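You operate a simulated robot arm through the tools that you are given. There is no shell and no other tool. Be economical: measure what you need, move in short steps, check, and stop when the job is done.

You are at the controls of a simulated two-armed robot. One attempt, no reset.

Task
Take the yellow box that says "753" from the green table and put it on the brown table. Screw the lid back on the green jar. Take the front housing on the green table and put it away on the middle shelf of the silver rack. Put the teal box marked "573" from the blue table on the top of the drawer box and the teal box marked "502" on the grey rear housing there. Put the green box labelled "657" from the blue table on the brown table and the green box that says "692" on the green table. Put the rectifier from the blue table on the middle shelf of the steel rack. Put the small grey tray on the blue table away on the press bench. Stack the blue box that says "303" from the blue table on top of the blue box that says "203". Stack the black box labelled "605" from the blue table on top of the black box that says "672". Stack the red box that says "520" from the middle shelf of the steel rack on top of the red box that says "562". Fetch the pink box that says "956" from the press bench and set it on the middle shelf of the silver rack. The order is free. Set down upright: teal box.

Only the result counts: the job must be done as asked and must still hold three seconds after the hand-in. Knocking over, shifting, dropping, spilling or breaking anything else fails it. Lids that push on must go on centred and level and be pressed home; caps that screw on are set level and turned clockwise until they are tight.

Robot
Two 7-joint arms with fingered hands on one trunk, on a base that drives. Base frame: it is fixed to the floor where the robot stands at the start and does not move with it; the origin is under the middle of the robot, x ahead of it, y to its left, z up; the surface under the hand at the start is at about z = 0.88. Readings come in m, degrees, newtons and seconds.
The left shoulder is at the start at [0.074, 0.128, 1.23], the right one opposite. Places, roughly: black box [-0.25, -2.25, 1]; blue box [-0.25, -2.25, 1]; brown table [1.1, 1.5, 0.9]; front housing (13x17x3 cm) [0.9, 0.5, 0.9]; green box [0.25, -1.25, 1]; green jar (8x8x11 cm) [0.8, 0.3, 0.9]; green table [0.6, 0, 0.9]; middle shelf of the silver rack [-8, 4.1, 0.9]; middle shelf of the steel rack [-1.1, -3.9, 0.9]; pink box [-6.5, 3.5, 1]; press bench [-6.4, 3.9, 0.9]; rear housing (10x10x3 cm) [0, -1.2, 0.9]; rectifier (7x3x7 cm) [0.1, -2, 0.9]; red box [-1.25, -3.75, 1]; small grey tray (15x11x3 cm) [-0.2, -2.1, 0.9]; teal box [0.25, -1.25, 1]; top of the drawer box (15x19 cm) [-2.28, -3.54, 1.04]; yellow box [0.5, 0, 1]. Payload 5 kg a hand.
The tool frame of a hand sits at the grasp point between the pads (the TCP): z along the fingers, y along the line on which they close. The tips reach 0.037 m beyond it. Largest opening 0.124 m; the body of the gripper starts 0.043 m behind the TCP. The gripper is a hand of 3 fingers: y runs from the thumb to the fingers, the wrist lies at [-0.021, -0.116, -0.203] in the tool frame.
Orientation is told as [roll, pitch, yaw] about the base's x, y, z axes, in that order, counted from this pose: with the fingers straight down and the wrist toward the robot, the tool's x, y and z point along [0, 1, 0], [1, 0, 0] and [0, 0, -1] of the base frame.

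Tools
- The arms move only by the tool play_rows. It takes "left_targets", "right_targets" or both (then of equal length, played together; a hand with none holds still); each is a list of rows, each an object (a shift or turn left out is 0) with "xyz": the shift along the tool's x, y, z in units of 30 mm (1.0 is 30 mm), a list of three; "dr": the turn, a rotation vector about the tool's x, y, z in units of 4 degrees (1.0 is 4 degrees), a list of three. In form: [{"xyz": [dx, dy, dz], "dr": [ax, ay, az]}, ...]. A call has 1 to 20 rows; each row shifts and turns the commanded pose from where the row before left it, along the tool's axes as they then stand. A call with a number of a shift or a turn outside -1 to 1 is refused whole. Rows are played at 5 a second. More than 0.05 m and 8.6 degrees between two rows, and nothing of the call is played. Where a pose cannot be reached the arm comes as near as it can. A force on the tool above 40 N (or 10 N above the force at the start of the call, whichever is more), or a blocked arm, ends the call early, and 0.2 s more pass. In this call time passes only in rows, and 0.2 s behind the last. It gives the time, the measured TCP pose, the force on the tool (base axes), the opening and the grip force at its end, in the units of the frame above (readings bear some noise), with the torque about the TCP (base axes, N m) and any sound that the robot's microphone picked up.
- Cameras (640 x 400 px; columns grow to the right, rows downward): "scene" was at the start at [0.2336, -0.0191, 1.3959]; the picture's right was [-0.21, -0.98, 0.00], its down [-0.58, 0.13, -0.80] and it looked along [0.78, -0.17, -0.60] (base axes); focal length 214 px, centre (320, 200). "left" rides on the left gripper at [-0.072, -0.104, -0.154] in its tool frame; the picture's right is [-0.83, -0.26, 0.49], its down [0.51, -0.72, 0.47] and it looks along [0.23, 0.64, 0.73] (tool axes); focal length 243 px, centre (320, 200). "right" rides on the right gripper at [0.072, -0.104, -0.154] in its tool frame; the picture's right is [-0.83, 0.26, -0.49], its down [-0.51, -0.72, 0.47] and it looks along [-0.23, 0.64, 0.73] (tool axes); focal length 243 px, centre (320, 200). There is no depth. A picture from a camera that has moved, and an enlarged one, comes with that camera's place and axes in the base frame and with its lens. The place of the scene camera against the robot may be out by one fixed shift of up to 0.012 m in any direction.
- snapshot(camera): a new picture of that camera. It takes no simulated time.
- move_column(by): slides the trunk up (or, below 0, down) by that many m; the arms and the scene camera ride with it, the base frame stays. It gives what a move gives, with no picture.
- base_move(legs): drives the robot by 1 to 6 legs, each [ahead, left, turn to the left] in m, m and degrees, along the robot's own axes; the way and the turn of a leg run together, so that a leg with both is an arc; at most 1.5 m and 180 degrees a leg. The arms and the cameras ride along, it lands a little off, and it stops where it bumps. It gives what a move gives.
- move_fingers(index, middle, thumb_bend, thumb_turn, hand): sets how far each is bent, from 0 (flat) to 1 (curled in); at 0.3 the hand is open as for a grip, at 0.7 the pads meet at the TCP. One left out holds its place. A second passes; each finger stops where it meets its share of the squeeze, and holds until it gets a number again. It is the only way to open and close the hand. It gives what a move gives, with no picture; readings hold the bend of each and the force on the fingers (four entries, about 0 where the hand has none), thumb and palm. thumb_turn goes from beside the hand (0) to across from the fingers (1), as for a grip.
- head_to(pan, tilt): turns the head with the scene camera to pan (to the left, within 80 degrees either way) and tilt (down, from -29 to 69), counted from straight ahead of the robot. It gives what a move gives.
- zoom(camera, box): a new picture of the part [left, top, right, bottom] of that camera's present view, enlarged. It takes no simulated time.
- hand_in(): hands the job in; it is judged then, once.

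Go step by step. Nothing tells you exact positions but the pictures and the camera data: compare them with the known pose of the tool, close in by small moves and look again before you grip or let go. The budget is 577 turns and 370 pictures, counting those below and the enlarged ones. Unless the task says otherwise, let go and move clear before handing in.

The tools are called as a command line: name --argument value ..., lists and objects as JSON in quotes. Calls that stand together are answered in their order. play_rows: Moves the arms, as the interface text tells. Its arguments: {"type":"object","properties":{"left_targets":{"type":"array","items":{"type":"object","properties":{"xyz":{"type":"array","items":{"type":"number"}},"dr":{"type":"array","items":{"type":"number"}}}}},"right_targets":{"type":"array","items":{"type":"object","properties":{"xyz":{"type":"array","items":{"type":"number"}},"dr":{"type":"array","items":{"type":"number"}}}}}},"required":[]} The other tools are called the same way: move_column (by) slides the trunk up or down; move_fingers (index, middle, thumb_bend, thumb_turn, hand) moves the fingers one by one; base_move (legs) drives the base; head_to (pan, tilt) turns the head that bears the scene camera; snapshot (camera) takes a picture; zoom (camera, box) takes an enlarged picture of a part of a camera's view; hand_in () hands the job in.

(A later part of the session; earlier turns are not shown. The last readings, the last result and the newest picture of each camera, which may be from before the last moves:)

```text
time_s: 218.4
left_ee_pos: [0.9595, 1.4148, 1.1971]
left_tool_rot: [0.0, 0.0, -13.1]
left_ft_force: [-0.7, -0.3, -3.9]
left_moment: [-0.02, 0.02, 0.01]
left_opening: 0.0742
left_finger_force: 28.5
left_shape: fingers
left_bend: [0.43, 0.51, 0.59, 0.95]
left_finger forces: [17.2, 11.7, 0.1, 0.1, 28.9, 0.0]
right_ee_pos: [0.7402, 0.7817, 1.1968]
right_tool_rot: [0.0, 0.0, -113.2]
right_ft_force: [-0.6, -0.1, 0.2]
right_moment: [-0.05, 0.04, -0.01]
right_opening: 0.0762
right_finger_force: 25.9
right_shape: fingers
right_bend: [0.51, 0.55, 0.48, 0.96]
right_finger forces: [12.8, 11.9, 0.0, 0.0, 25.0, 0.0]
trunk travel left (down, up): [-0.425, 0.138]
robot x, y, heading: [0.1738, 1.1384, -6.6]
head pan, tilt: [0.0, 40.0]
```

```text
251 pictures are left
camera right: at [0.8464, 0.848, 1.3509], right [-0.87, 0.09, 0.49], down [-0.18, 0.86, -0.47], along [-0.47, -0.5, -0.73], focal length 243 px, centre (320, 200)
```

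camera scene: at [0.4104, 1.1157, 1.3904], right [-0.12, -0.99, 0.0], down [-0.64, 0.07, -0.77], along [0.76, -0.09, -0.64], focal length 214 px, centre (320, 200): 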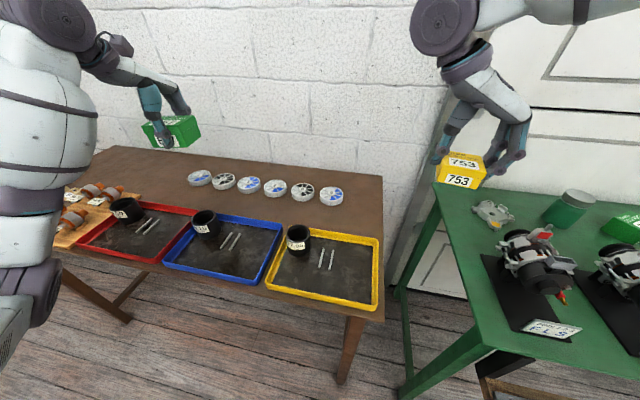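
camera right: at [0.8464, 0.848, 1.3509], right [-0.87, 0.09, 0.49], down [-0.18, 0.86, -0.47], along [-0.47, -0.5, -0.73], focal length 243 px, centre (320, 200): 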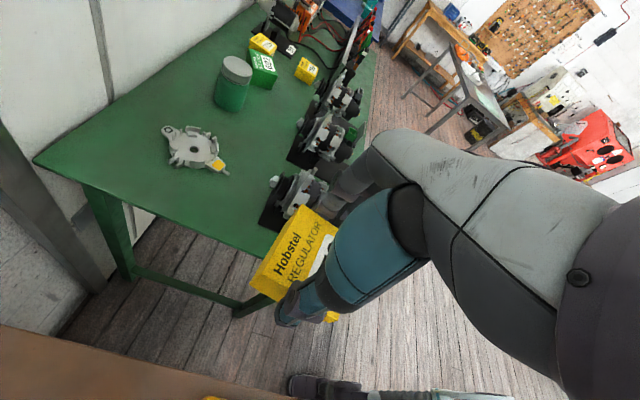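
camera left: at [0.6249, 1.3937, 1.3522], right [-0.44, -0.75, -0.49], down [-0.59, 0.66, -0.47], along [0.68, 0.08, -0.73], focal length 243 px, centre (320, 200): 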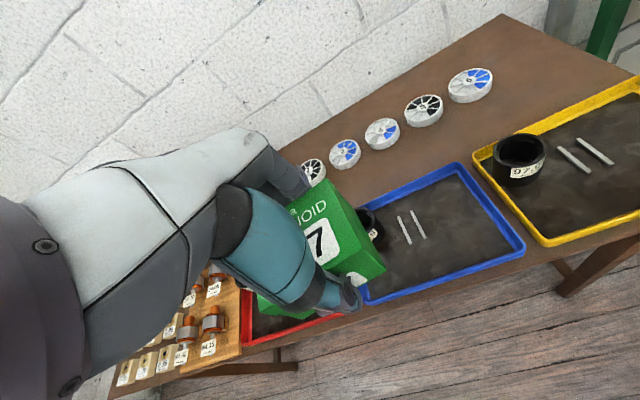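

Setting 753 down near (0.94, 0.895): moving over.

play_rows --right_targets '[{"xyz": [0.667, -0.867, 0]}, {"xyz": [0.667, -0.867, 0]}, {"xyz": [0.667, -0.867, 0]}, {"xyz": [0.667, -0.867, 0]}, {"xyz": [0.667, -0.867, 0]}, {"xyz": [0.667, -0.867, 0]}, {"xyz": [0.667, -0.867, 0]}, {"xyz": [0, 0, 1]}, {"xyz": [0, 0, 1]}, {"xyz": [0, 0, 1]}, {"xyz": [0, 0, 1]}, {"xyz": [0, 0, 1]}]'

snapshot --camera "right"

snapshot --camera "scene"

```text
time_s: 221.0
left_ee_pos: [0.9611, 1.4156, 1.1974]
left_tool_rot: [0.0, 0.1, -13.0]
left_ft_force: [0.7, -0.4, -3.4]
left_moment: [0.01, 0.02, -0.02]
left_opening: 0.0745
left_finger_force: 29.7
left_shape: fingers
left_bend: [0.43, 0.51, 0.59, 0.95]
left_finger forces: [17.3, 11.8, 0.0, 0.0, 28.9, 0.0]
right_ee_pos: [0.8653, 0.8256, 1.0245]
right_tool_rot: [0.0, 0.0, -113.2]
right_ft_force: [0.5, -0.6, -0.9]
right_moment: [0.0, 0.02, 0.02]
right_opening: 0.0759
right_finger_force: 24.5
right_shape: fingers
right_bend: [0.51, 0.55, 0.48, 0.96]
right_finger forces: [12.7, 11.9, 0.1, 0.1, 24.9, 0.1]
right hand out of reach, approached as far as the arm can: row 4, 5, 6, 7
trunk travel left (down, up): [-0.425, 0.138]
robot x, y, heading: [0.1737, 1.1435, -6.8]
head pan, tilt: [0.0, 40.0]
```

```text
250 pictures are left
camera right: at [0.9712, 0.8919, 1.1794], right [-0.87, 0.09, 0.49], down [-0.18, 0.86, -0.47], along [-0.47, -0.5, -0.73], focal length 243 px, centre (320, 200)
```

right: 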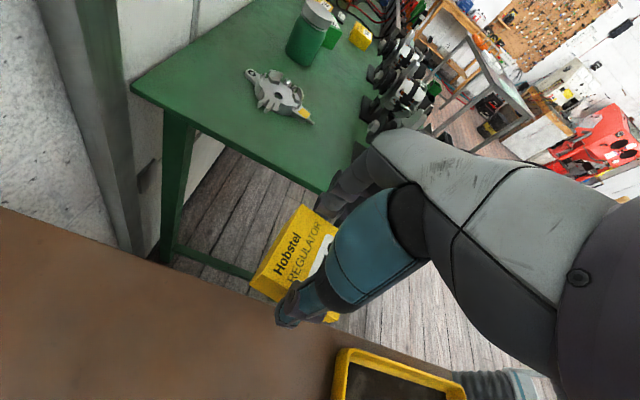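

```text
249 pictures are left
camera scene: at [0.4106, 1.1154, 1.3903], right [-0.12, -0.99, 0.0], down [-0.64, 0.07, -0.77], along [0.76, -0.09, -0.64], focal length 214 px, centre (320, 200)
```

scene: 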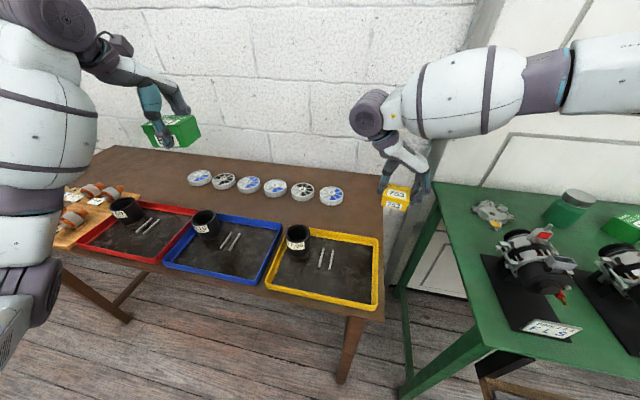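

Out of reach with that wrist angle; turning the hand back toward yaw −20° for more reach.

play_rows --right_targets '[{"xyz": [0, 0, -1], "dr": [0, 0, -1]}, {"xyz": [0, 0, -1], "dr": [0, 0, -1]}, {"dr": [0, 0, -1]}, {"dr": [0, 0, -1]}, {"dr": [0, 0, -1]}, {"dr": [0, 0, -1]}, {"dr": [0, 0, -1]}, {"dr": [0, 0, -1]}, {"dr": [0, 0, -1]}, {"dr": [0, 0, -1]}, {"dr": [0, 0, -1]}, {"dr": [0, 0, -1]}, {"dr": [0, 0, -1]}, {"dr": [0, 0, -1]}, {"dr": [0, 0, -1]}, {"dr": [0, 0, -1]}, {"dr": [0, 0, -1]}, {"dr": [0, 0, -1]}, {"dr": [0, 0, -1]}, {"dr": [0, 0, -1]}]'

play_rows --right_targets '[{"dr": [0, 0, -1]}, {"dr": [0, 0, -1]}, {"dr": [0, 0, -1]}]'

snapshot --camera "scene"

```text
time_s: 225.2
left_ee_pos: [0.9601, 1.415, 1.1976]
left_tool_rot: [0.0, 0.0, -13.1]
left_ft_force: [-0.2, -0.1, -3.9]
left_moment: [-0.02, 0.01, 0.01]
left_opening: 0.074
left_finger_force: 29.5
left_shape: fingers
left_bend: [0.43, 0.51, 0.59, 0.95]
left_finger forces: [17.2, 11.7, 0.1, 0.1, 28.8, 0.1]
right_ee_pos: [0.8629, 0.8244, 1.0855]
right_tool_rot: [0.0, -0.1, -33.1]
right_ft_force: [0.2, 0.0, -0.7]
right_moment: [0.02, -0.02, 0.0]
right_opening: 0.076
right_finger_force: 25.2
right_shape: fingers
right_bend: [0.51, 0.55, 0.48, 0.96]
right_finger forces: [12.6, 11.9, 0.0, 0.1, 24.9, 0.0]
trunk travel left (down, up): [-0.425, 0.138]
robot x, y, heading: [0.1775, 1.1428, -6.6]
head pan, tilt: [0.0, 40.0]
```

```text
time_s: 226.0
left_ee_pos: [0.9597, 1.4154, 1.1985]
left_tool_rot: [0.0, -0.1, -13.2]
left_ft_force: [0.3, -0.3, -3.4]
left_moment: [-0.03, 0.0, -0.01]
left_opening: 0.0745
left_finger_force: 28.6
left_shape: fingers
left_bend: [0.43, 0.51, 0.59, 0.95]
left_finger forces: [17.2, 11.6, 0.0, 0.1, 28.8, 0.0]
right_ee_pos: [0.8637, 0.8238, 1.0841]
right_tool_rot: [0.0, 0.0, -21.2]
right_ft_force: [-0.1, -0.6, -1.7]
right_moment: [-0.02, 0.02, 0.01]
right_opening: 0.076
right_finger_force: 24.5
right_shape: fingers
right_bend: [0.51, 0.55, 0.48, 0.96]
right_finger forces: [12.7, 11.9, 0.0, 0.1, 24.8, 0.1]
trunk travel left (down, up): [-0.425, 0.138]
robot x, y, heading: [0.1758, 1.1423, -6.7]
head pan, tilt: [0.0, 40.0]
```

```text
248 pictures are left
camera scene: at [0.4095, 1.1156, 1.3906], right [-0.12, -0.99, 0.0], down [-0.64, 0.07, -0.77], along [0.76, -0.09, -0.64], focal length 214 px, centre (320, 200)
```

scene: 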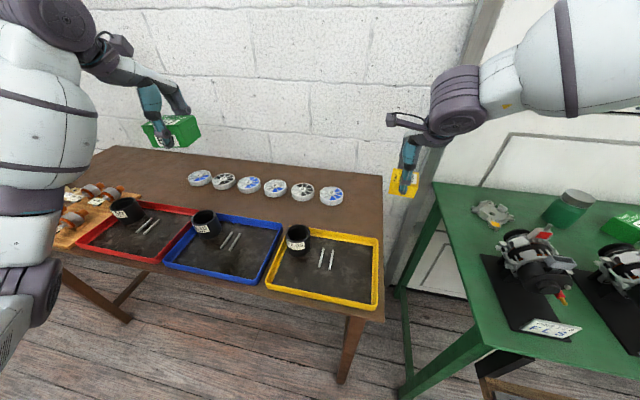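

play_rows --right_targets '[{"xyz": [0.84, 0.31, 0]}, {"xyz": [0.84, 0.31, 0]}, {"xyz": [0.84, 0.31, 0]}, {"xyz": [0.84, 0.31, 0]}, {"xyz": [0, 0, 1]}, {"xyz": [0, 0, 1]}, {"xyz": [0, 0, 1]}]'

snapshot --camera "right"

zoom --camera "scene" --box '[270, 130, 450, 250]'

```text
time_s: 227.6
left_ee_pos: [0.9602, 1.4154, 1.1969]
left_tool_rot: [0.0, 0.0, -13.1]
left_ft_force: [-0.2, 0.2, -4.0]
left_moment: [0.0, 0.01, 0.01]
left_opening: 0.0738
left_finger_force: 29.0
left_shape: fingers
left_bend: [0.43, 0.51, 0.59, 0.95]
left_finger forces: [17.3, 11.7, 0.0, 0.1, 28.8, 0.0]
right_ee_pos: [0.9349, 0.9067, 0.9928]
right_tool_rot: [0.0, 0.0, -21.2]
right_ft_force: [0.3, 0.8, -0.8]
right_moment: [0.02, 0.01, -0.01]
right_opening: 0.0761
right_finger_force: 25.2
right_shape: fingers
right_bend: [0.51, 0.55, 0.48, 0.96]
right_finger forces: [12.6, 11.9, 0.1, 0.1, 24.8, 0.1]
trunk travel left (down, up): [-0.425, 0.138]
robot x, y, heading: [0.18, 1.1445, -6.7]
head pan, tilt: [0.0, 40.0]
```

```text
247 pictures are left
camera right: at [0.8632, 1.0104, 1.1486], right [-0.06, -0.87, 0.49], down [-0.86, -0.21, -0.47], along [0.51, -0.45, -0.73], focal length 243 px, centre (320, 200)
```

right: 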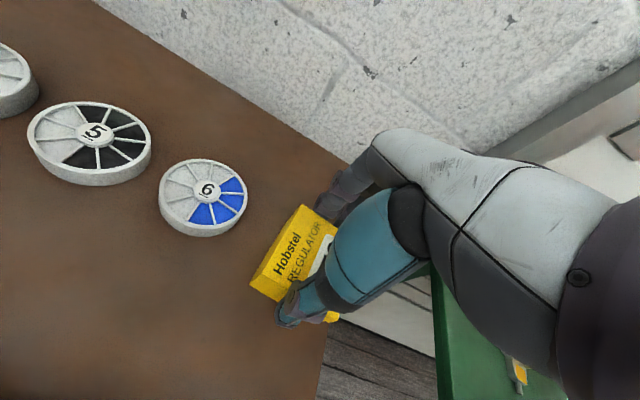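

```text
3.33 times, centred on (360, 190) of scene
camera zoom: at [0.4109, 1.1158, 1.3903], right [-0.12, -0.99, 0.0], down [-0.64, 0.07, -0.77], along [0.76, -0.09, -0.64], focal length 715 px, centre (187, 233)
```

zoom: 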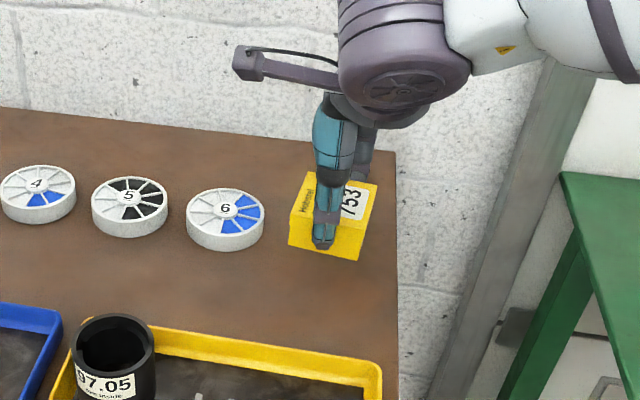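

play_rows --right_targets '[{"xyz": [0.3, 0, 0.6]}, {"xyz": [0, 0, 0.6]}, {"xyz": [0, 0, 0.3]}, {"xyz": [0, 0, 0.2]}]'

```text
time_s: 228.6
left_ee_pos: [0.9607, 1.4157, 1.1982]
left_tool_rot: [0.0, 0.0, -13.1]
left_ft_force: [0.7, -0.7, -3.6]
left_moment: [0.03, 0.05, -0.01]
left_opening: 0.0743
left_finger_force: 28.6
left_shape: fingers
left_bend: [0.43, 0.51, 0.59, 0.95]
left_finger forces: [17.3, 11.8, 0.0, 0.0, 28.9, 0.1]
right_ee_pos: [0.9388, 0.9149, 0.9447]
right_tool_rot: [0.1, 0.0, -21.2]
right_ft_force: [0.1, 0.1, -1.1]
right_moment: [0.03, 0.01, -0.01]
right_opening: 0.0758
right_finger_force: 24.9
right_shape: fingers
right_bend: [0.51, 0.55, 0.48, 0.96]
right_finger forces: [12.8, 11.9, 0.0, 0.1, 24.8, 0.0]
trunk travel left (down, up): [-0.425, 0.138]
robot x, y, heading: [0.1774, 1.1418, -6.8]
head pan, tilt: [0.0, 40.0]
```

play_rows --right_targets '[{"xyz": [0, 0, 0.15]}, {"xyz": [0, 0, 0.1]}]'

```text
time_s: 229.2
left_ee_pos: [0.9588, 1.4154, 1.1972]
left_tool_rot: [-0.1, -0.2, -13.0]
left_ft_force: [-0.1, 0.0, -4.1]
left_moment: [0.03, -0.02, -0.02]
left_opening: 0.0742
left_finger_force: 29.3
left_shape: fingers
left_bend: [0.43, 0.51, 0.59, 0.95]
left_finger forces: [17.2, 11.6, 0.0, 0.1, 28.9, 0.0]
right_ee_pos: [0.939, 0.9148, 0.9385]
right_tool_rot: [0.1, -0.1, -21.2]
right_ft_force: [0.6, -1.3, 4.1]
right_moment: [0.02, -0.04, -0.02]
right_opening: 0.0762
right_finger_force: 24.6
right_shape: fingers
right_bend: [0.51, 0.55, 0.48, 0.96]
right_finger forces: [12.9, 12.3, 0.0, 0.1, 24.8, 0.0]
trunk travel left (down, up): [-0.425, 0.138]
robot x, y, heading: [0.1754, 1.1457, -6.7]
head pan, tilt: [0.0, 40.0]
```

Contact. Releasing 753 and lifting away.

move_fingers --hand "right" --index 0.3 --middle 0.3 --thumb_bend 0.3

play_rows --right_targets '[{"xyz": [0, 0, -1]}, {"xyz": [0, 0, -1]}, {"xyz": [0, 0, -1]}, {"xyz": [0, 0, -1]}, {"xyz": [0, 0, -1]}, {"xyz": [0, 0, -1]}, {"xyz": [-1, 0, -1]}, {"xyz": [-1, 0, -1]}, {"xyz": [-1, -0.5, 0]}, {"xyz": [-1, -0.5, 0]}, {"xyz": [-1, -0.5, 0]}]'

snapshot --camera "scene"

snapshot --camera "left"

```text
time_s: 230.2
left_ee_pos: [0.9607, 1.4167, 1.1978]
left_tool_rot: [0.0, -0.1, -13.2]
left_ft_force: [0.4, -0.3, -5.0]
left_moment: [-0.02, 0.0, 0.0]
left_opening: 0.0741
left_finger_force: 28.8
left_shape: fingers
left_bend: [0.43, 0.51, 0.59, 0.95]
left_finger forces: [17.1, 11.6, 0.0, 0.0, 28.8, 0.1]
right_ee_pos: [0.9384, 0.9135, 0.9365]
right_tool_rot: [0.0, 0.0, -21.2]
right_ft_force: [0.7, 0.2, 0.5]
right_moment: [0.02, -0.02, 0.03]
right_opening: 0.1284
right_finger_force: 0.0
right_shape: fingers
right_bend: [0.3, 0.3, 0.3, 0.97]
right_finger forces: [0.0, 0.0, 0.0, 0.0, 0.0, 0.1]
trunk travel left (down, up): [-0.425, 0.138]
robot x, y, heading: [0.1767, 1.1393, -6.7]
head pan, tilt: [0.0, 40.0]
```

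```text
time_s: 232.6
left_ee_pos: [0.958, 1.4164, 1.2002]
left_tool_rot: [0.1, 0.0, -13.0]
left_ft_force: [-0.8, -0.4, -3.7]
left_moment: [-0.01, -0.02, 0.01]
left_opening: 0.0742
left_finger_force: 28.5
left_shape: fingers
left_bend: [0.43, 0.51, 0.59, 0.95]
left_finger forces: [17.2, 11.7, 0.0, 0.0, 28.7, 0.1]
right_ee_pos: [0.8408, 0.7887, 1.1779]
right_tool_rot: [0.2, -0.1, -21.3]
right_ft_force: [-1.1, -1.2, -0.2]
right_moment: [0.0, -0.02, -0.04]
right_opening: 0.1286
right_finger_force: 0.0
right_shape: fingers
right_bend: [0.3, 0.3, 0.3, 0.97]
right_finger forces: [0.0, 0.1, 0.0, 0.1, 0.0, 0.1]
trunk travel left (down, up): [-0.425, 0.138]
robot x, y, heading: [0.177, 1.1425, -6.9]
head pan, tilt: [0.0, 40.0]
```

```text
245 pictures are left
camera scene: at [0.4071, 1.1144, 1.391], right [-0.12, -0.99, 0.0], down [-0.64, 0.08, -0.77], along [0.76, -0.09, -0.64], focal length 214 px, centre (320, 200)
```

scene: 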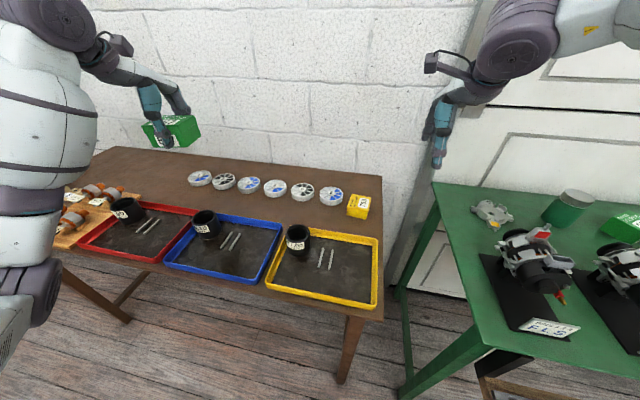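

```text
244 pictures are left
camera left: at [0.8392, 1.3675, 1.3531], right [-0.44, -0.75, -0.49], down [-0.59, 0.66, -0.47], along [0.68, 0.08, -0.73], focal length 243 px, centre (320, 200)
```

left: 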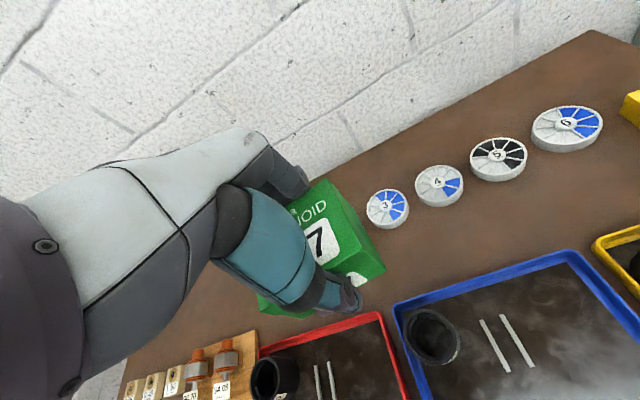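

753 stands on the brown table. Now 657 to the strip between trays and discs, around (0.955, 1.14).

play_rows --left_targets '[{"xyz": [-1, 0.19, 0]}, {"xyz": [-1, 0.19, 0]}, {"xyz": [-1, 0.19, 0]}, {"xyz": [-1, 0.19, 0]}, {"xyz": [-1, 0.19, 0]}, {"xyz": [-1, 0.19, 0]}, {"xyz": [-1, 0.19, 0]}, {"xyz": [-1, 0.19, 0]}, {"xyz": [-1, 0.19, 0]}, {"dr": [0, 0, 1]}, {"xyz": [0, 0, 1]}, {"xyz": [0, 0, 1]}, {"xyz": [0, 0, 1]}, {"xyz": [0, 0, 1]}, {"xyz": [0, 0, 1]}, {"xyz": [0, 0, 1]}]'

snapshot --camera "left"

zoom --camera "scene" --box '[200, 130, 400, 260]'

```text
time_s: 236.0
left_ee_pos: [0.9493, 1.1414, 1.0174]
left_tool_rot: [-0.1, -0.2, -17.1]
left_ft_force: [-0.3, 0.8, -4.0]
left_moment: [-0.03, 0.03, -0.01]
left_opening: 0.0739
left_finger_force: 28.6
left_shape: fingers
left_bend: [0.43, 0.51, 0.59, 0.95]
left_finger forces: [17.0, 11.4, 0.0, 0.1, 28.4, 0.0]
right_ee_pos: [0.8436, 0.7902, 1.1771]
right_tool_rot: [0.0, 0.0, -21.2]
right_ft_force: [0.5, 0.4, 0.9]
right_moment: [-0.02, -0.02, 0.0]
right_opening: 0.1285
right_finger_force: 0.1
right_shape: fingers
right_bend: [0.3, 0.3, 0.3, 0.97]
right_finger forces: [0.1, 0.0, 0.1, 0.0, 0.1, 0.0]
trunk travel left (down, up): [-0.425, 0.138]
robot x, y, heading: [0.1779, 1.1408, -6.7]
head pan, tilt: [0.0, 40.0]
```

```text
243 pictures are left
camera left: at [0.8268, 1.1031, 1.1709], right [-0.49, -0.72, -0.49], down [-0.54, 0.7, -0.47], along [0.68, 0.03, -0.73], focal length 243 px, centre (320, 200)
```

left: 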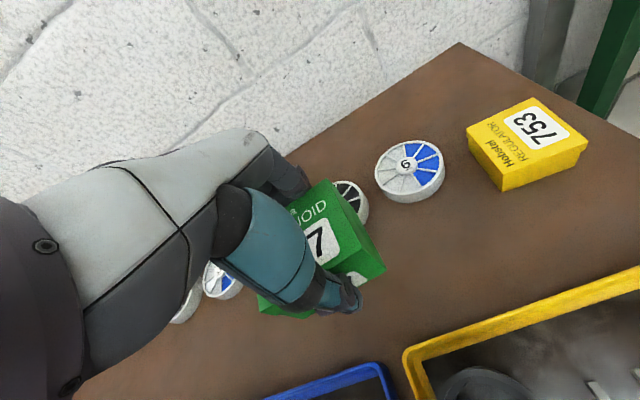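

```text
3.08 times, centred on (300, 195) of scene
camera zoom: at [0.4097, 1.116, 1.3905], right [-0.12, -0.99, 0.0], down [-0.64, 0.07, -0.77], along [0.76, -0.09, -0.64], focal length 660 px, centre (382, 215)
```

zoom: 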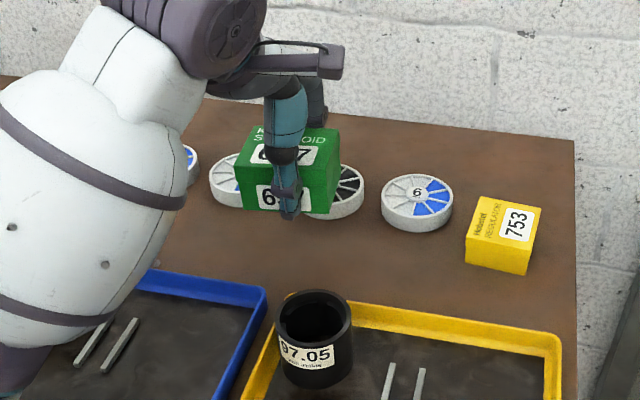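

play_rows --left_targets '[{"xyz": [0, 0, 1]}, {"xyz": [0, 0, 1]}, {"xyz": [0, 0, 0.5]}]'

snapshot --camera "scene"

snapshot --camera "right"

```text
time_s: 236.8
left_ee_pos: [0.9474, 1.1416, 0.9433]
left_tool_rot: [0.0, -0.1, -17.1]
left_ft_force: [-0.5, -0.1, -3.7]
left_moment: [-0.07, -0.01, -0.03]
left_opening: 0.0741
left_finger_force: 28.7
left_shape: fingers
left_bend: [0.43, 0.51, 0.59, 0.95]
left_finger forces: [16.9, 11.3, 0.1, 0.0, 28.3, 0.1]
right_ee_pos: [0.8427, 0.7907, 1.1767]
right_tool_rot: [0.0, 0.0, -21.2]
right_ft_force: [0.5, 0.7, -0.3]
right_moment: [0.0, -0.01, -0.02]
right_opening: 0.1286
right_finger_force: 0.1
right_shape: fingers
right_bend: [0.3, 0.3, 0.3, 0.97]
right_finger forces: [0.1, 0.1, 0.0, 0.1, 0.1, 0.0]
trunk travel left (down, up): [-0.425, 0.138]
robot x, y, heading: [0.1752, 1.1442, -6.6]
head pan, tilt: [0.0, 40.0]
```

```text
241 pictures are left
camera scene: at [0.4094, 1.1156, 1.3906], right [-0.12, -0.99, 0.0], down [-0.64, 0.07, -0.77], along [0.76, -0.09, -0.64], focal length 214 px, centre (320, 200)
```

scene: 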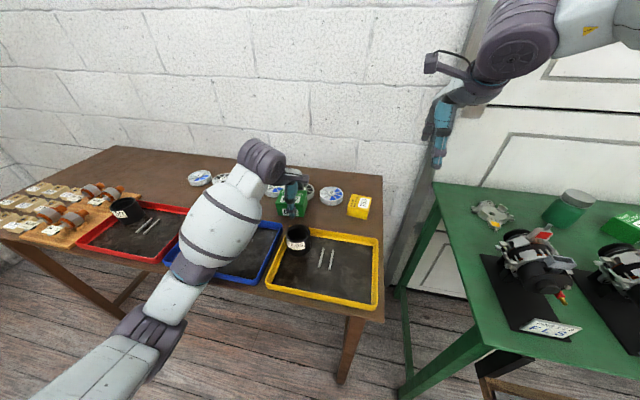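

```text
240 pictures are left
camera right: at [0.7711, 0.8943, 1.331], right [-0.06, -0.87, 0.49], down [-0.86, -0.21, -0.47], along [0.51, -0.45, -0.73], focal length 243 px, centre (320, 200)
```

right: 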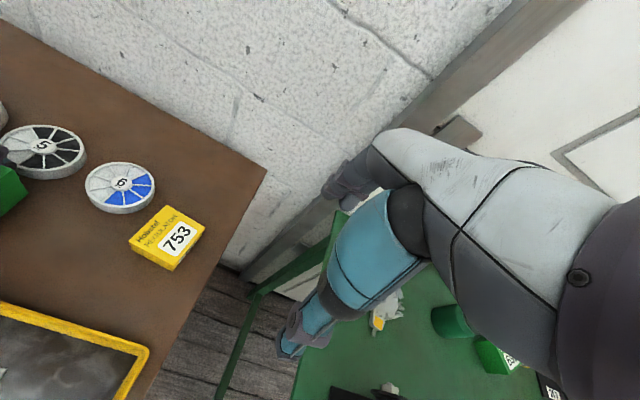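

play_rows --left_targets '[{"xyz": [0, 0, 0.2]}, {"xyz": [0, 0, 0.2]}, {"xyz": [0, 0, 0.15]}]'

```text
time_s: 237.6
left_ee_pos: [0.9489, 1.1422, 0.9274]
left_tool_rot: [0.0, -0.2, -17.1]
left_ft_force: [1.2, -0.4, -1.3]
left_moment: [0.07, -0.22, -0.06]
left_opening: 0.0738
left_finger_force: 28.8
left_shape: fingers
left_bend: [0.43, 0.51, 0.59, 0.95]
left_finger forces: [17.1, 12.0, 0.0, 0.0, 28.3, 0.1]
right_ee_pos: [0.8433, 0.7891, 1.1766]
right_tool_rot: [0.0, 0.0, -21.2]
right_ft_force: [0.1, 0.2, -0.2]
right_moment: [-0.01, -0.01, -0.02]
right_opening: 0.1285
right_finger_force: 0.1
right_shape: fingers
right_bend: [0.3, 0.3, 0.3, 0.97]
right_finger forces: [0.0, 0.0, 0.1, 0.1, 0.1, 0.0]
trunk travel left (down, up): [-0.425, 0.138]
robot x, y, heading: [0.1785, 1.1416, -6.8]
head pan, tilt: [0.0, 40.0]
```

On the table. Opening only slightly to avoid the discs and tray, then rising.

move_fingers --hand "left" --index 0.36 --middle 0.4 --thumb_bend 0.5

play_rows --left_targets '[{"xyz": [0, 0, -1]}, {"xyz": [0, 0, -1]}, {"xyz": [0, 0, -1]}, {"xyz": [0, 0, -1]}, {"xyz": [0, 0, -1]}, {"xyz": [0, 0, -1]}, {"xyz": [0, 0, -1]}, {"xyz": [0, 0, -1]}]'

snapshot --camera "scene"

```text
time_s: 238.6
left_ee_pos: [0.9482, 1.1417, 0.9258]
left_tool_rot: [-0.1, -0.1, -17.0]
left_ft_force: [-0.5, -1.2, 0.1]
left_moment: [-0.02, -0.04, -0.02]
left_opening: 0.0906
left_finger_force: 1.0
left_shape: fingers
left_bend: [0.36, 0.4, 0.49, 0.97]
left_finger forces: [0.6, 0.0, 0.0, 0.1, 1.1, 0.0]
right_ee_pos: [0.8426, 0.7899, 1.177]
right_tool_rot: [0.0, 0.0, -21.2]
right_ft_force: [0.5, -0.1, 0.3]
right_moment: [0.0, 0.01, 0.02]
right_opening: 0.1282
right_finger_force: 0.1
right_shape: fingers
right_bend: [0.3, 0.3, 0.3, 0.97]
right_finger forces: [0.0, 0.0, 0.1, 0.0, 0.0, 0.0]
trunk travel left (down, up): [-0.425, 0.138]
robot x, y, heading: [0.1764, 1.1407, -6.8]
head pan, tilt: [0.0, 40.0]
```

```text
time_s: 240.4
left_ee_pos: [0.9486, 1.1416, 1.168]
left_tool_rot: [-0.1, -0.2, -17.2]
left_ft_force: [0.5, 0.2, -0.3]
left_moment: [-0.01, 0.04, -0.01]
left_opening: 0.09
left_finger_force: 0.0
left_shape: fingers
left_bend: [0.36, 0.4, 0.5, 0.97]
left_finger forces: [0.0, 0.0, 0.1, 0.0, 0.0, 0.0]
right_ee_pos: [0.8422, 0.7908, 1.1789]
right_tool_rot: [0.0, -0.1, -21.2]
right_ft_force: [-0.4, -0.3, 0.0]
right_moment: [0.01, 0.01, 0.0]
right_opening: 0.1283
right_finger_force: 0.1
right_shape: fingers
right_bend: [0.3, 0.3, 0.3, 0.97]
right_finger forces: [0.0, 0.1, 0.0, 0.1, 0.0, 0.0]
trunk travel left (down, up): [-0.425, 0.138]
robot x, y, heading: [0.1766, 1.1444, -6.8]
head pan, tilt: [0.0, 40.0]
```

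```text
239 pictures are left
camera scene: at [0.4084, 1.1167, 1.3908], right [-0.12, -0.99, 0.0], down [-0.64, 0.07, -0.77], along [0.76, -0.09, -0.64], focal length 214 px, centre (320, 200)
```

scene: 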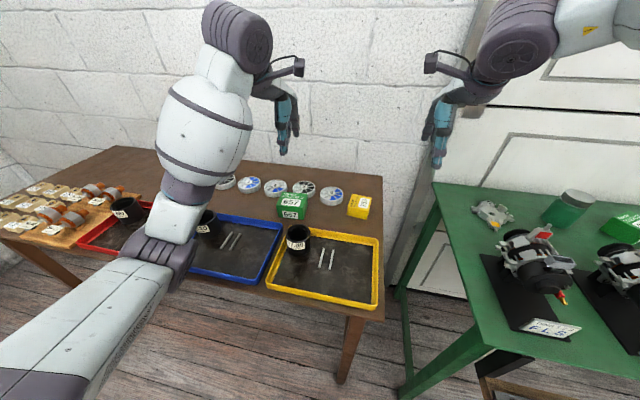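

Both boxes are on the brown table. Now driving to the middle of the blue table.

base_move --legs '[[-0.85, 0, 0], [0, -1.5, 0], [0, -1.45, 0]]'

head_to --pan -15 --tilt 32

snapshot --camera "scene"

```text
time_s: 270.3
left_ee_pos: [-0.183, -1.6839, 1.1666]
left_tool_rot: [0.0, -0.1, -15.8]
left_ft_force: [0.5, -0.4, 0.4]
left_moment: [-0.01, 0.0, 0.02]
left_opening: 0.09
left_finger_force: 0.0
left_shape: fingers
left_bend: [0.36, 0.4, 0.5, 0.97]
left_finger forces: [0.0, 0.0, 0.0, 0.1, 0.0, 0.1]
right_ee_pos: [-0.2809, -2.037, 1.1784]
right_tool_rot: [0.0, 0.0, -19.8]
right_ft_force: [-1.0, 0.1, 0.5]
right_moment: [-0.01, -0.01, -0.02]
right_opening: 0.1287
right_finger_force: 0.1
right_shape: fingers
right_bend: [0.3, 0.3, 0.3, 0.97]
right_finger forces: [0.0, 0.1, 0.0, 0.0, 0.0, 0.0]
trunk travel left (down, up): [-0.425, 0.138]
robot x, y, heading: [-0.9585, -1.7023, -5.2]
head pan, tilt: [0.0, 40.0]
```

```text
time_s: 271.1
left_ee_pos: [-0.1833, -1.6835, 1.1665]
left_tool_rot: [-0.1, 0.0, -15.7]
left_ft_force: [0.2, 0.2, -1.2]
left_moment: [-0.02, -0.01, -0.02]
left_opening: 0.0898
left_finger_force: 0.1
left_shape: fingers
left_bend: [0.36, 0.4, 0.5, 0.97]
left_finger forces: [0.0, 0.1, 0.1, 0.1, 0.0, 0.1]
right_ee_pos: [-0.2803, -2.0374, 1.1764]
right_tool_rot: [-0.1, 0.0, -19.9]
right_ft_force: [0.1, -0.2, -0.2]
right_moment: [-0.01, 0.01, 0.01]
right_opening: 0.1286
right_finger_force: 0.0
right_shape: fingers
right_bend: [0.3, 0.3, 0.3, 0.97]
right_finger forces: [0.0, 0.1, 0.1, 0.0, 0.0, 0.1]
trunk travel left (down, up): [-0.425, 0.138]
robot x, y, heading: [-0.9575, -1.7001, -5.3]
head pan, tilt: [-15.0, 32.0]
```

```text
238 pictures are left
camera scene: at [-0.7233, -1.7455, 1.4028], right [-0.35, -0.94, 0.0], down [-0.5, 0.18, -0.85], along [0.8, -0.29, -0.53], focal length 214 px, centre (320, 200)
```

scene: 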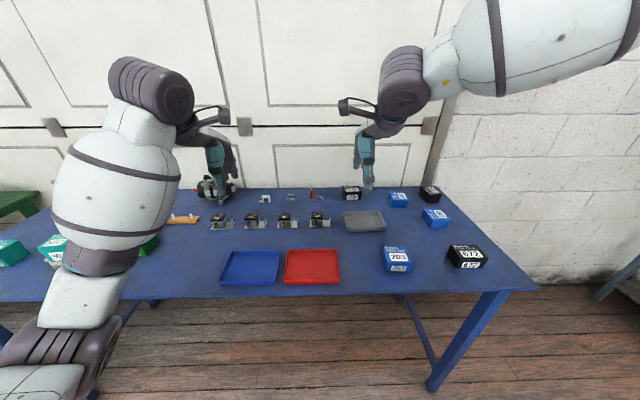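

zoom --camera "scene" --box '[310, 170, 510, 300]'

zoom --camera "scene" --box '[190, 170, 390, 300]'

```text
3.08 times, centred on (410, 235) of scene
camera zoom: at [-0.7233, -1.7455, 1.4028], right [-0.35, -0.94, 0.0], down [-0.5, 0.18, -0.85], along [0.8, -0.29, -0.53], focal length 660 px, centre (43, 92)
```

zoom: 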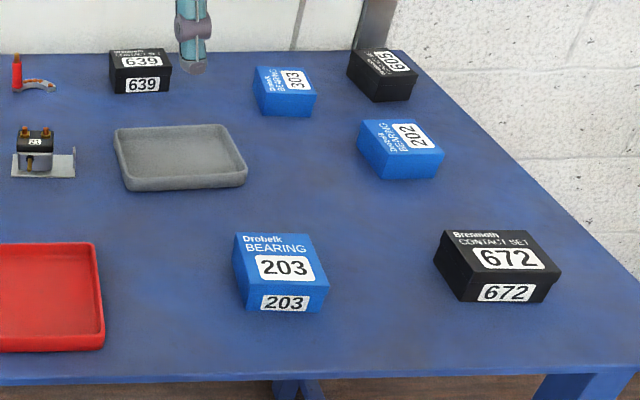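

```text
3.08 times, centred on (290, 235) of scene
camera zoom: at [-0.7233, -1.7455, 1.4028], right [-0.35, -0.94, 0.0], down [-0.5, 0.18, -0.85], along [0.8, -0.29, -0.53], focal length 660 px, centre (412, 92)
```

zoom: 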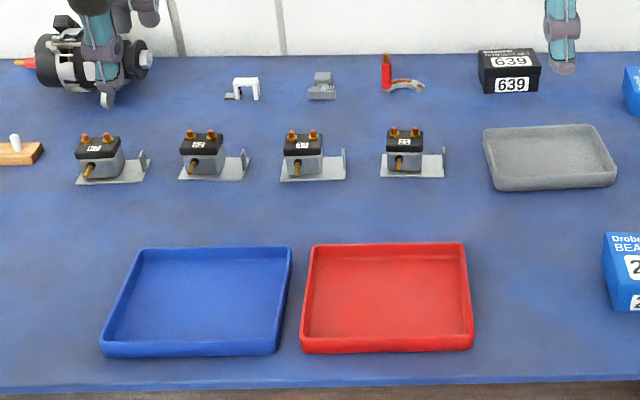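

I see 303, 605 at the back, 203 and 672 in front, the grey tray, and small parts. Zooming in to identify the rectifier.

zoom --camera "scene" --box '[255, 180, 335, 235]'

snapshot --camera "right"

snapshot --camera "left"

```text
7.27 times, centred on (295, 208) of scene
camera zoom: at [-0.7233, -1.7455, 1.4028], right [-0.35, -0.94, 0.0], down [-0.5, 0.18, -0.85], along [0.8, -0.29, -0.53], focal length 1560 px, centre (502, 146)
```

zoom: 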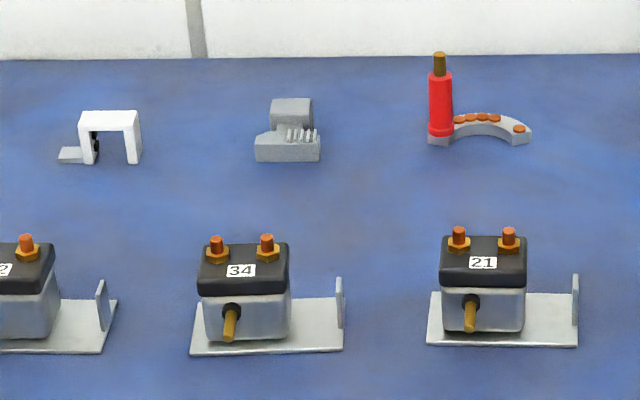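

```text
234 pictures are left
camera right: at [-0.3558, -1.9346, 1.3312], right [-0.04, -0.87, 0.49], down [-0.85, -0.23, -0.47], along [0.52, -0.44, -0.73], focal length 243 px, centre (320, 200)
```

right: 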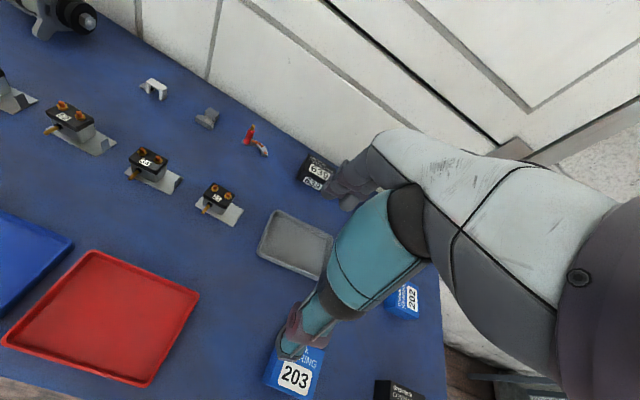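

```text
233 pictures are left
camera left: at [-0.3032, -1.7253, 1.321], right [-0.48, -0.73, -0.49], down [-0.56, 0.68, -0.47], along [0.68, 0.05, -0.73], focal length 243 px, centre (320, 200)
```

left: 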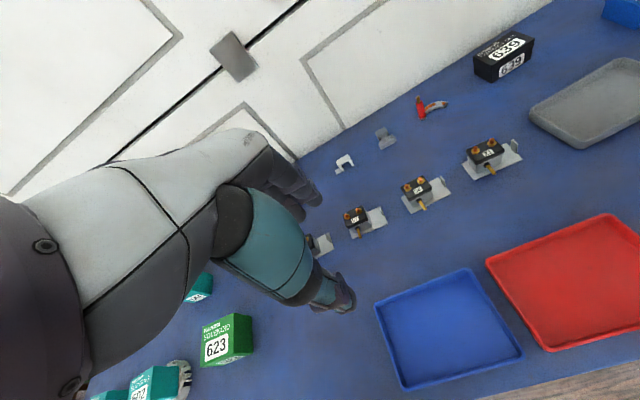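

The rectifier is the horseshoe with the red post near (0.066, −2.015). First stacking 303 on 203: moving 0.3 m right.

base_move --legs '[[0, -0.3, 0]]'

head_to --pan -15 --tilt 40

snapshot --camera "right"

zoom --camera "scene" --box '[300, 130, 500, 260]'

```text
time_s: 274.3
left_ee_pos: [-0.2112, -1.9818, 1.1672]
left_tool_rot: [0.1, -0.1, -15.7]
left_ft_force: [0.6, 0.1, 0.8]
left_moment: [-0.04, -0.01, -0.01]
left_opening: 0.0898
left_finger_force: 0.1
left_shape: fingers
left_bend: [0.36, 0.4, 0.5, 0.97]
left_finger forces: [0.0, 0.0, 0.0, 0.1, 0.0, 0.0]
right_ee_pos: [-0.3086, -2.3362, 1.1763]
right_tool_rot: [0.0, 0.0, -19.9]
right_ft_force: [-0.1, 0.3, 0.0]
right_moment: [-0.01, -0.01, 0.0]
right_opening: 0.1283
right_finger_force: 0.1
right_shape: fingers
right_bend: [0.3, 0.3, 0.3, 0.97]
right_finger forces: [0.0, 0.1, 0.1, 0.0, 0.1, 0.0]
trunk travel left (down, up): [-0.425, 0.138]
robot x, y, heading: [-0.9862, -1.9988, -5.3]
head pan, tilt: [-15.0, 32.0]
```

```text
time_s: 275.0
left_ee_pos: [-0.2108, -1.9822, 1.1668]
left_tool_rot: [0.0, -0.1, -15.7]
left_ft_force: [0.1, -0.1, 0.5]
left_moment: [-0.04, 0.01, -0.04]
left_opening: 0.0899
left_finger_force: 0.1
left_shape: fingers
left_bend: [0.36, 0.4, 0.5, 0.97]
left_finger forces: [0.0, 0.0, 0.1, 0.1, 0.1, 0.0]
right_ee_pos: [-0.3088, -2.3369, 1.1773]
right_tool_rot: [0.0, 0.0, -19.9]
right_ft_force: [-0.6, 0.4, 0.4]
right_moment: [0.02, 0.02, -0.02]
right_opening: 0.1289
right_finger_force: 0.0
right_shape: fingers
right_bend: [0.3, 0.3, 0.3, 0.97]
right_finger forces: [0.0, 0.1, 0.0, 0.0, 0.0, 0.0]
trunk travel left (down, up): [-0.425, 0.138]
robot x, y, heading: [-0.9813, -1.9988, -5.1]
head pan, tilt: [-15.0, 40.0]
```

```text
232 pictures are left
camera right: at [-0.3838, -2.2333, 1.3312], right [-0.04, -0.87, 0.49], down [-0.85, -0.23, -0.47], along [0.52, -0.44, -0.73], focal length 243 px, centre (320, 200)
```

right: 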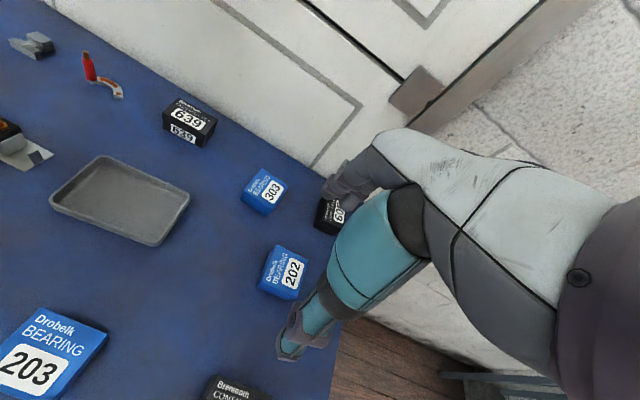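

```text
3.08 times, centred on (400, 195) of scene
camera zoom: at [-0.7555, -2.0426, 1.3907], right [-0.35, -0.94, 0.0], down [-0.6, 0.22, -0.77], along [0.72, -0.27, -0.64], focal length 660 px, centre (74, 215)
```

zoom: 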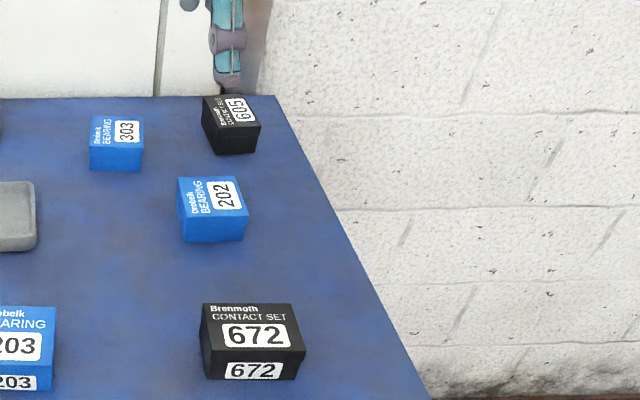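

play_rows --right_targets '[{"xyz": [0.28, 0.98, 0.5]}, {"xyz": [0.28, 0.98, 0.5]}, {"xyz": [0.28, 0.98, 0.5]}, {"xyz": [0.28, 0.98, 0.5]}, {"xyz": [0.28, 0.98, 0.5]}, {"xyz": [0.28, 0.98, 0.5]}, {"xyz": [0.28, 0.98, 0.5]}, {"xyz": [0, 0, 1]}]'

snapshot --camera "right"

zoom --camera "scene" --box '[280, 110, 420, 210]'

```text
time_s: 276.8
left_ee_pos: [-0.2099, -1.984, 1.1666]
left_tool_rot: [0.0, -0.2, -15.7]
left_ft_force: [0.7, -0.5, 0.0]
left_moment: [-0.01, -0.02, 0.01]
left_opening: 0.0898
left_finger_force: 0.0
left_shape: fingers
left_bend: [0.36, 0.4, 0.5, 0.97]
left_finger forces: [0.0, 0.1, 0.0, 0.1, 0.0, 0.1]
right_ee_pos: [-0.0965, -2.35, 1.0432]
right_tool_rot: [0.1, 0.0, -19.9]
right_ft_force: [-0.8, -0.1, 0.7]
right_moment: [-0.01, 0.03, 0.0]
right_opening: 0.1287
right_finger_force: 0.0
right_shape: fingers
right_bend: [0.3, 0.3, 0.3, 0.97]
right_finger forces: [0.1, 0.0, 0.1, 0.0, 0.0, 0.0]
trunk travel left (down, up): [-0.425, 0.138]
robot x, y, heading: [-0.9848, -1.9972, -5.4]
head pan, tilt: [-15.0, 40.0]
```

```text
230 pictures are left
camera right: at [-0.1712, -2.248, 1.1969], right [-0.04, -0.87, 0.49], down [-0.85, -0.23, -0.47], along [0.52, -0.44, -0.73], focal length 243 px, centre (320, 200)
```

right: 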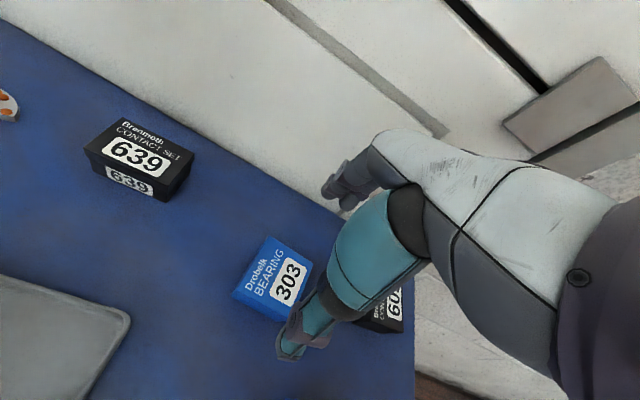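

```text
4.00 times, centred on (350, 160) of scene
camera zoom: at [-0.7551, -2.043, 1.3906], right [-0.35, -0.94, 0.0], down [-0.6, 0.22, -0.77], along [0.72, -0.27, -0.64], focal length 858 px, centre (200, 360)
```

zoom: 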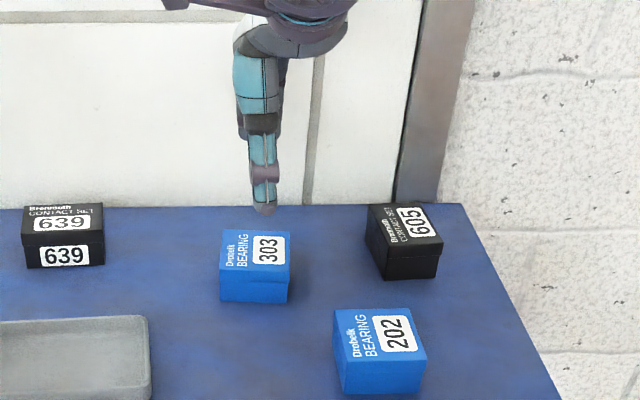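

play_rows --right_targets '[{"xyz": [0.13, 0, 1], "dr": [0, 0, 1]}, {"xyz": [0, 0, 1]}, {"xyz": [0, 0, 1]}, {"xyz": [0, 0, 0.65]}]'

move_fingers --hand "right" --index 0.75 --middle 0.75 --thumb_bend 0.75

play_rows --right_targets '[{"xyz": [0, 0, -1]}, {"xyz": [0, 0, -1]}, {"xyz": [0, 0, -1]}, {"xyz": [0, 0, -1]}, {"xyz": [0, 0, -1]}]'

snapshot --camera "right"

zoom --camera "scene" --box '[260, 110, 440, 270]'

```text
time_s: 277.8
left_ee_pos: [-0.2098, -1.9833, 1.1664]
left_tool_rot: [0.0, 0.0, -15.6]
left_ft_force: [0.1, 0.6, 0.1]
left_moment: [-0.01, -0.02, 0.0]
left_opening: 0.0901
left_finger_force: 0.0
left_shape: fingers
left_bend: [0.36, 0.4, 0.5, 0.97]
left_finger forces: [0.1, 0.0, 0.0, 0.1, 0.0, 0.0]
right_ee_pos: [-0.0927, -2.348, 0.9313]
right_tool_rot: [-0.1, 0.0, -23.9]
right_ft_force: [0.6, -0.7, -0.2]
right_moment: [-0.02, 0.02, -0.03]
right_opening: 0.1285
right_finger_force: 0.1
right_shape: fingers
right_bend: [0.3, 0.3, 0.3, 0.97]
right_finger forces: [0.0, 0.0, 0.1, 0.1, 0.0, 0.0]
trunk travel left (down, up): [-0.425, 0.138]
robot x, y, heading: [-0.9837, -1.998, -5.2]
head pan, tilt: [-15.0, 40.0]
```

```text
time_s: 278.8
left_ee_pos: [-0.2105, -1.982, 1.1672]
left_tool_rot: [0.0, -0.2, -15.8]
left_ft_force: [-0.6, 0.7, 0.6]
left_moment: [0.0, 0.0, 0.01]
left_opening: 0.09
left_finger_force: 0.1
left_shape: fingers
left_bend: [0.36, 0.4, 0.5, 0.97]
left_finger forces: [0.0, 0.1, 0.0, 0.0, 0.0, 0.0]
right_ee_pos: [-0.0946, -2.3471, 0.9341]
right_tool_rot: [0.1, 0.0, -23.9]
right_ft_force: [0.2, -0.2, 1.6]
right_moment: [-0.08, -0.04, 0.03]
right_opening: 0.076
right_finger_force: 25.9
right_shape: fingers
right_bend: [0.51, 0.54, 0.48, 0.96]
right_finger forces: [12.9, 13.0, 0.0, 0.0, 25.4, 0.0]
trunk travel left (down, up): [-0.425, 0.138]
robot x, y, heading: [-0.9816, -2.0001, -5.4]
head pan, tilt: [-15.0, 40.0]
```

```text
time_s: 280.0
left_ee_pos: [-0.2114, -1.9825, 1.1686]
left_tool_rot: [0.0, -0.2, -15.7]
left_ft_force: [-1.2, 0.3, 0.0]
left_moment: [-0.04, -0.02, -0.03]
left_opening: 0.0899
left_finger_force: 0.1
left_shape: fingers
left_bend: [0.36, 0.4, 0.5, 0.97]
left_finger forces: [0.0, 0.0, 0.0, 0.0, 0.0, 0.0]
right_ee_pos: [-0.0966, -2.3493, 1.0851]
right_tool_rot: [0.2, 0.1, -23.9]
right_ft_force: [-0.7, -0.3, -1.0]
right_moment: [-0.02, -0.01, 0.0]
right_opening: 0.0758
right_finger_force: 25.2
right_shape: fingers
right_bend: [0.51, 0.54, 0.48, 0.96]
right_finger forces: [12.8, 12.1, 0.0, 0.1, 25.2, 0.1]
trunk travel left (down, up): [-0.425, 0.138]
robot x, y, heading: [-0.9837, -1.9965, -5.4]
head pan, tilt: [-15.0, 40.0]
```

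```text
228 pictures are left
camera right: at [-0.1636, -2.2398, 1.2393], right [-0.1, -0.87, 0.49], down [-0.86, -0.17, -0.47], along [0.49, -0.47, -0.73], focal length 243 px, centre (320, 200)
```

right: 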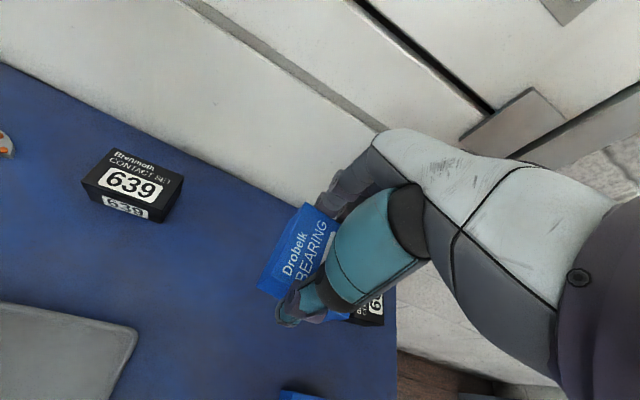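

```text
2.50 times, centred on (350, 190) of scene
camera zoom: at [-0.7566, -2.042, 1.3909], right [-0.35, -0.94, 0.0], down [-0.6, 0.22, -0.77], along [0.72, -0.27, -0.64], focal length 536 px, centre (245, 225)
```

zoom: 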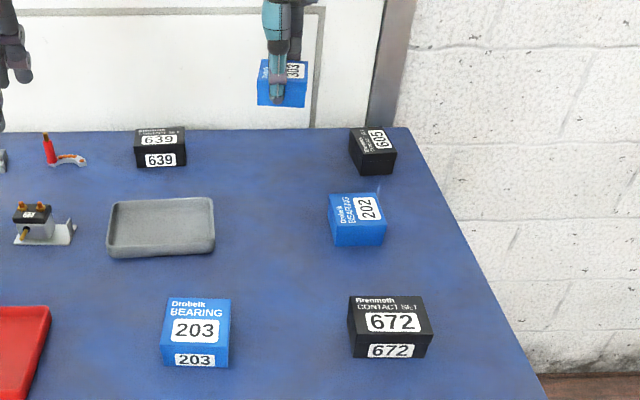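

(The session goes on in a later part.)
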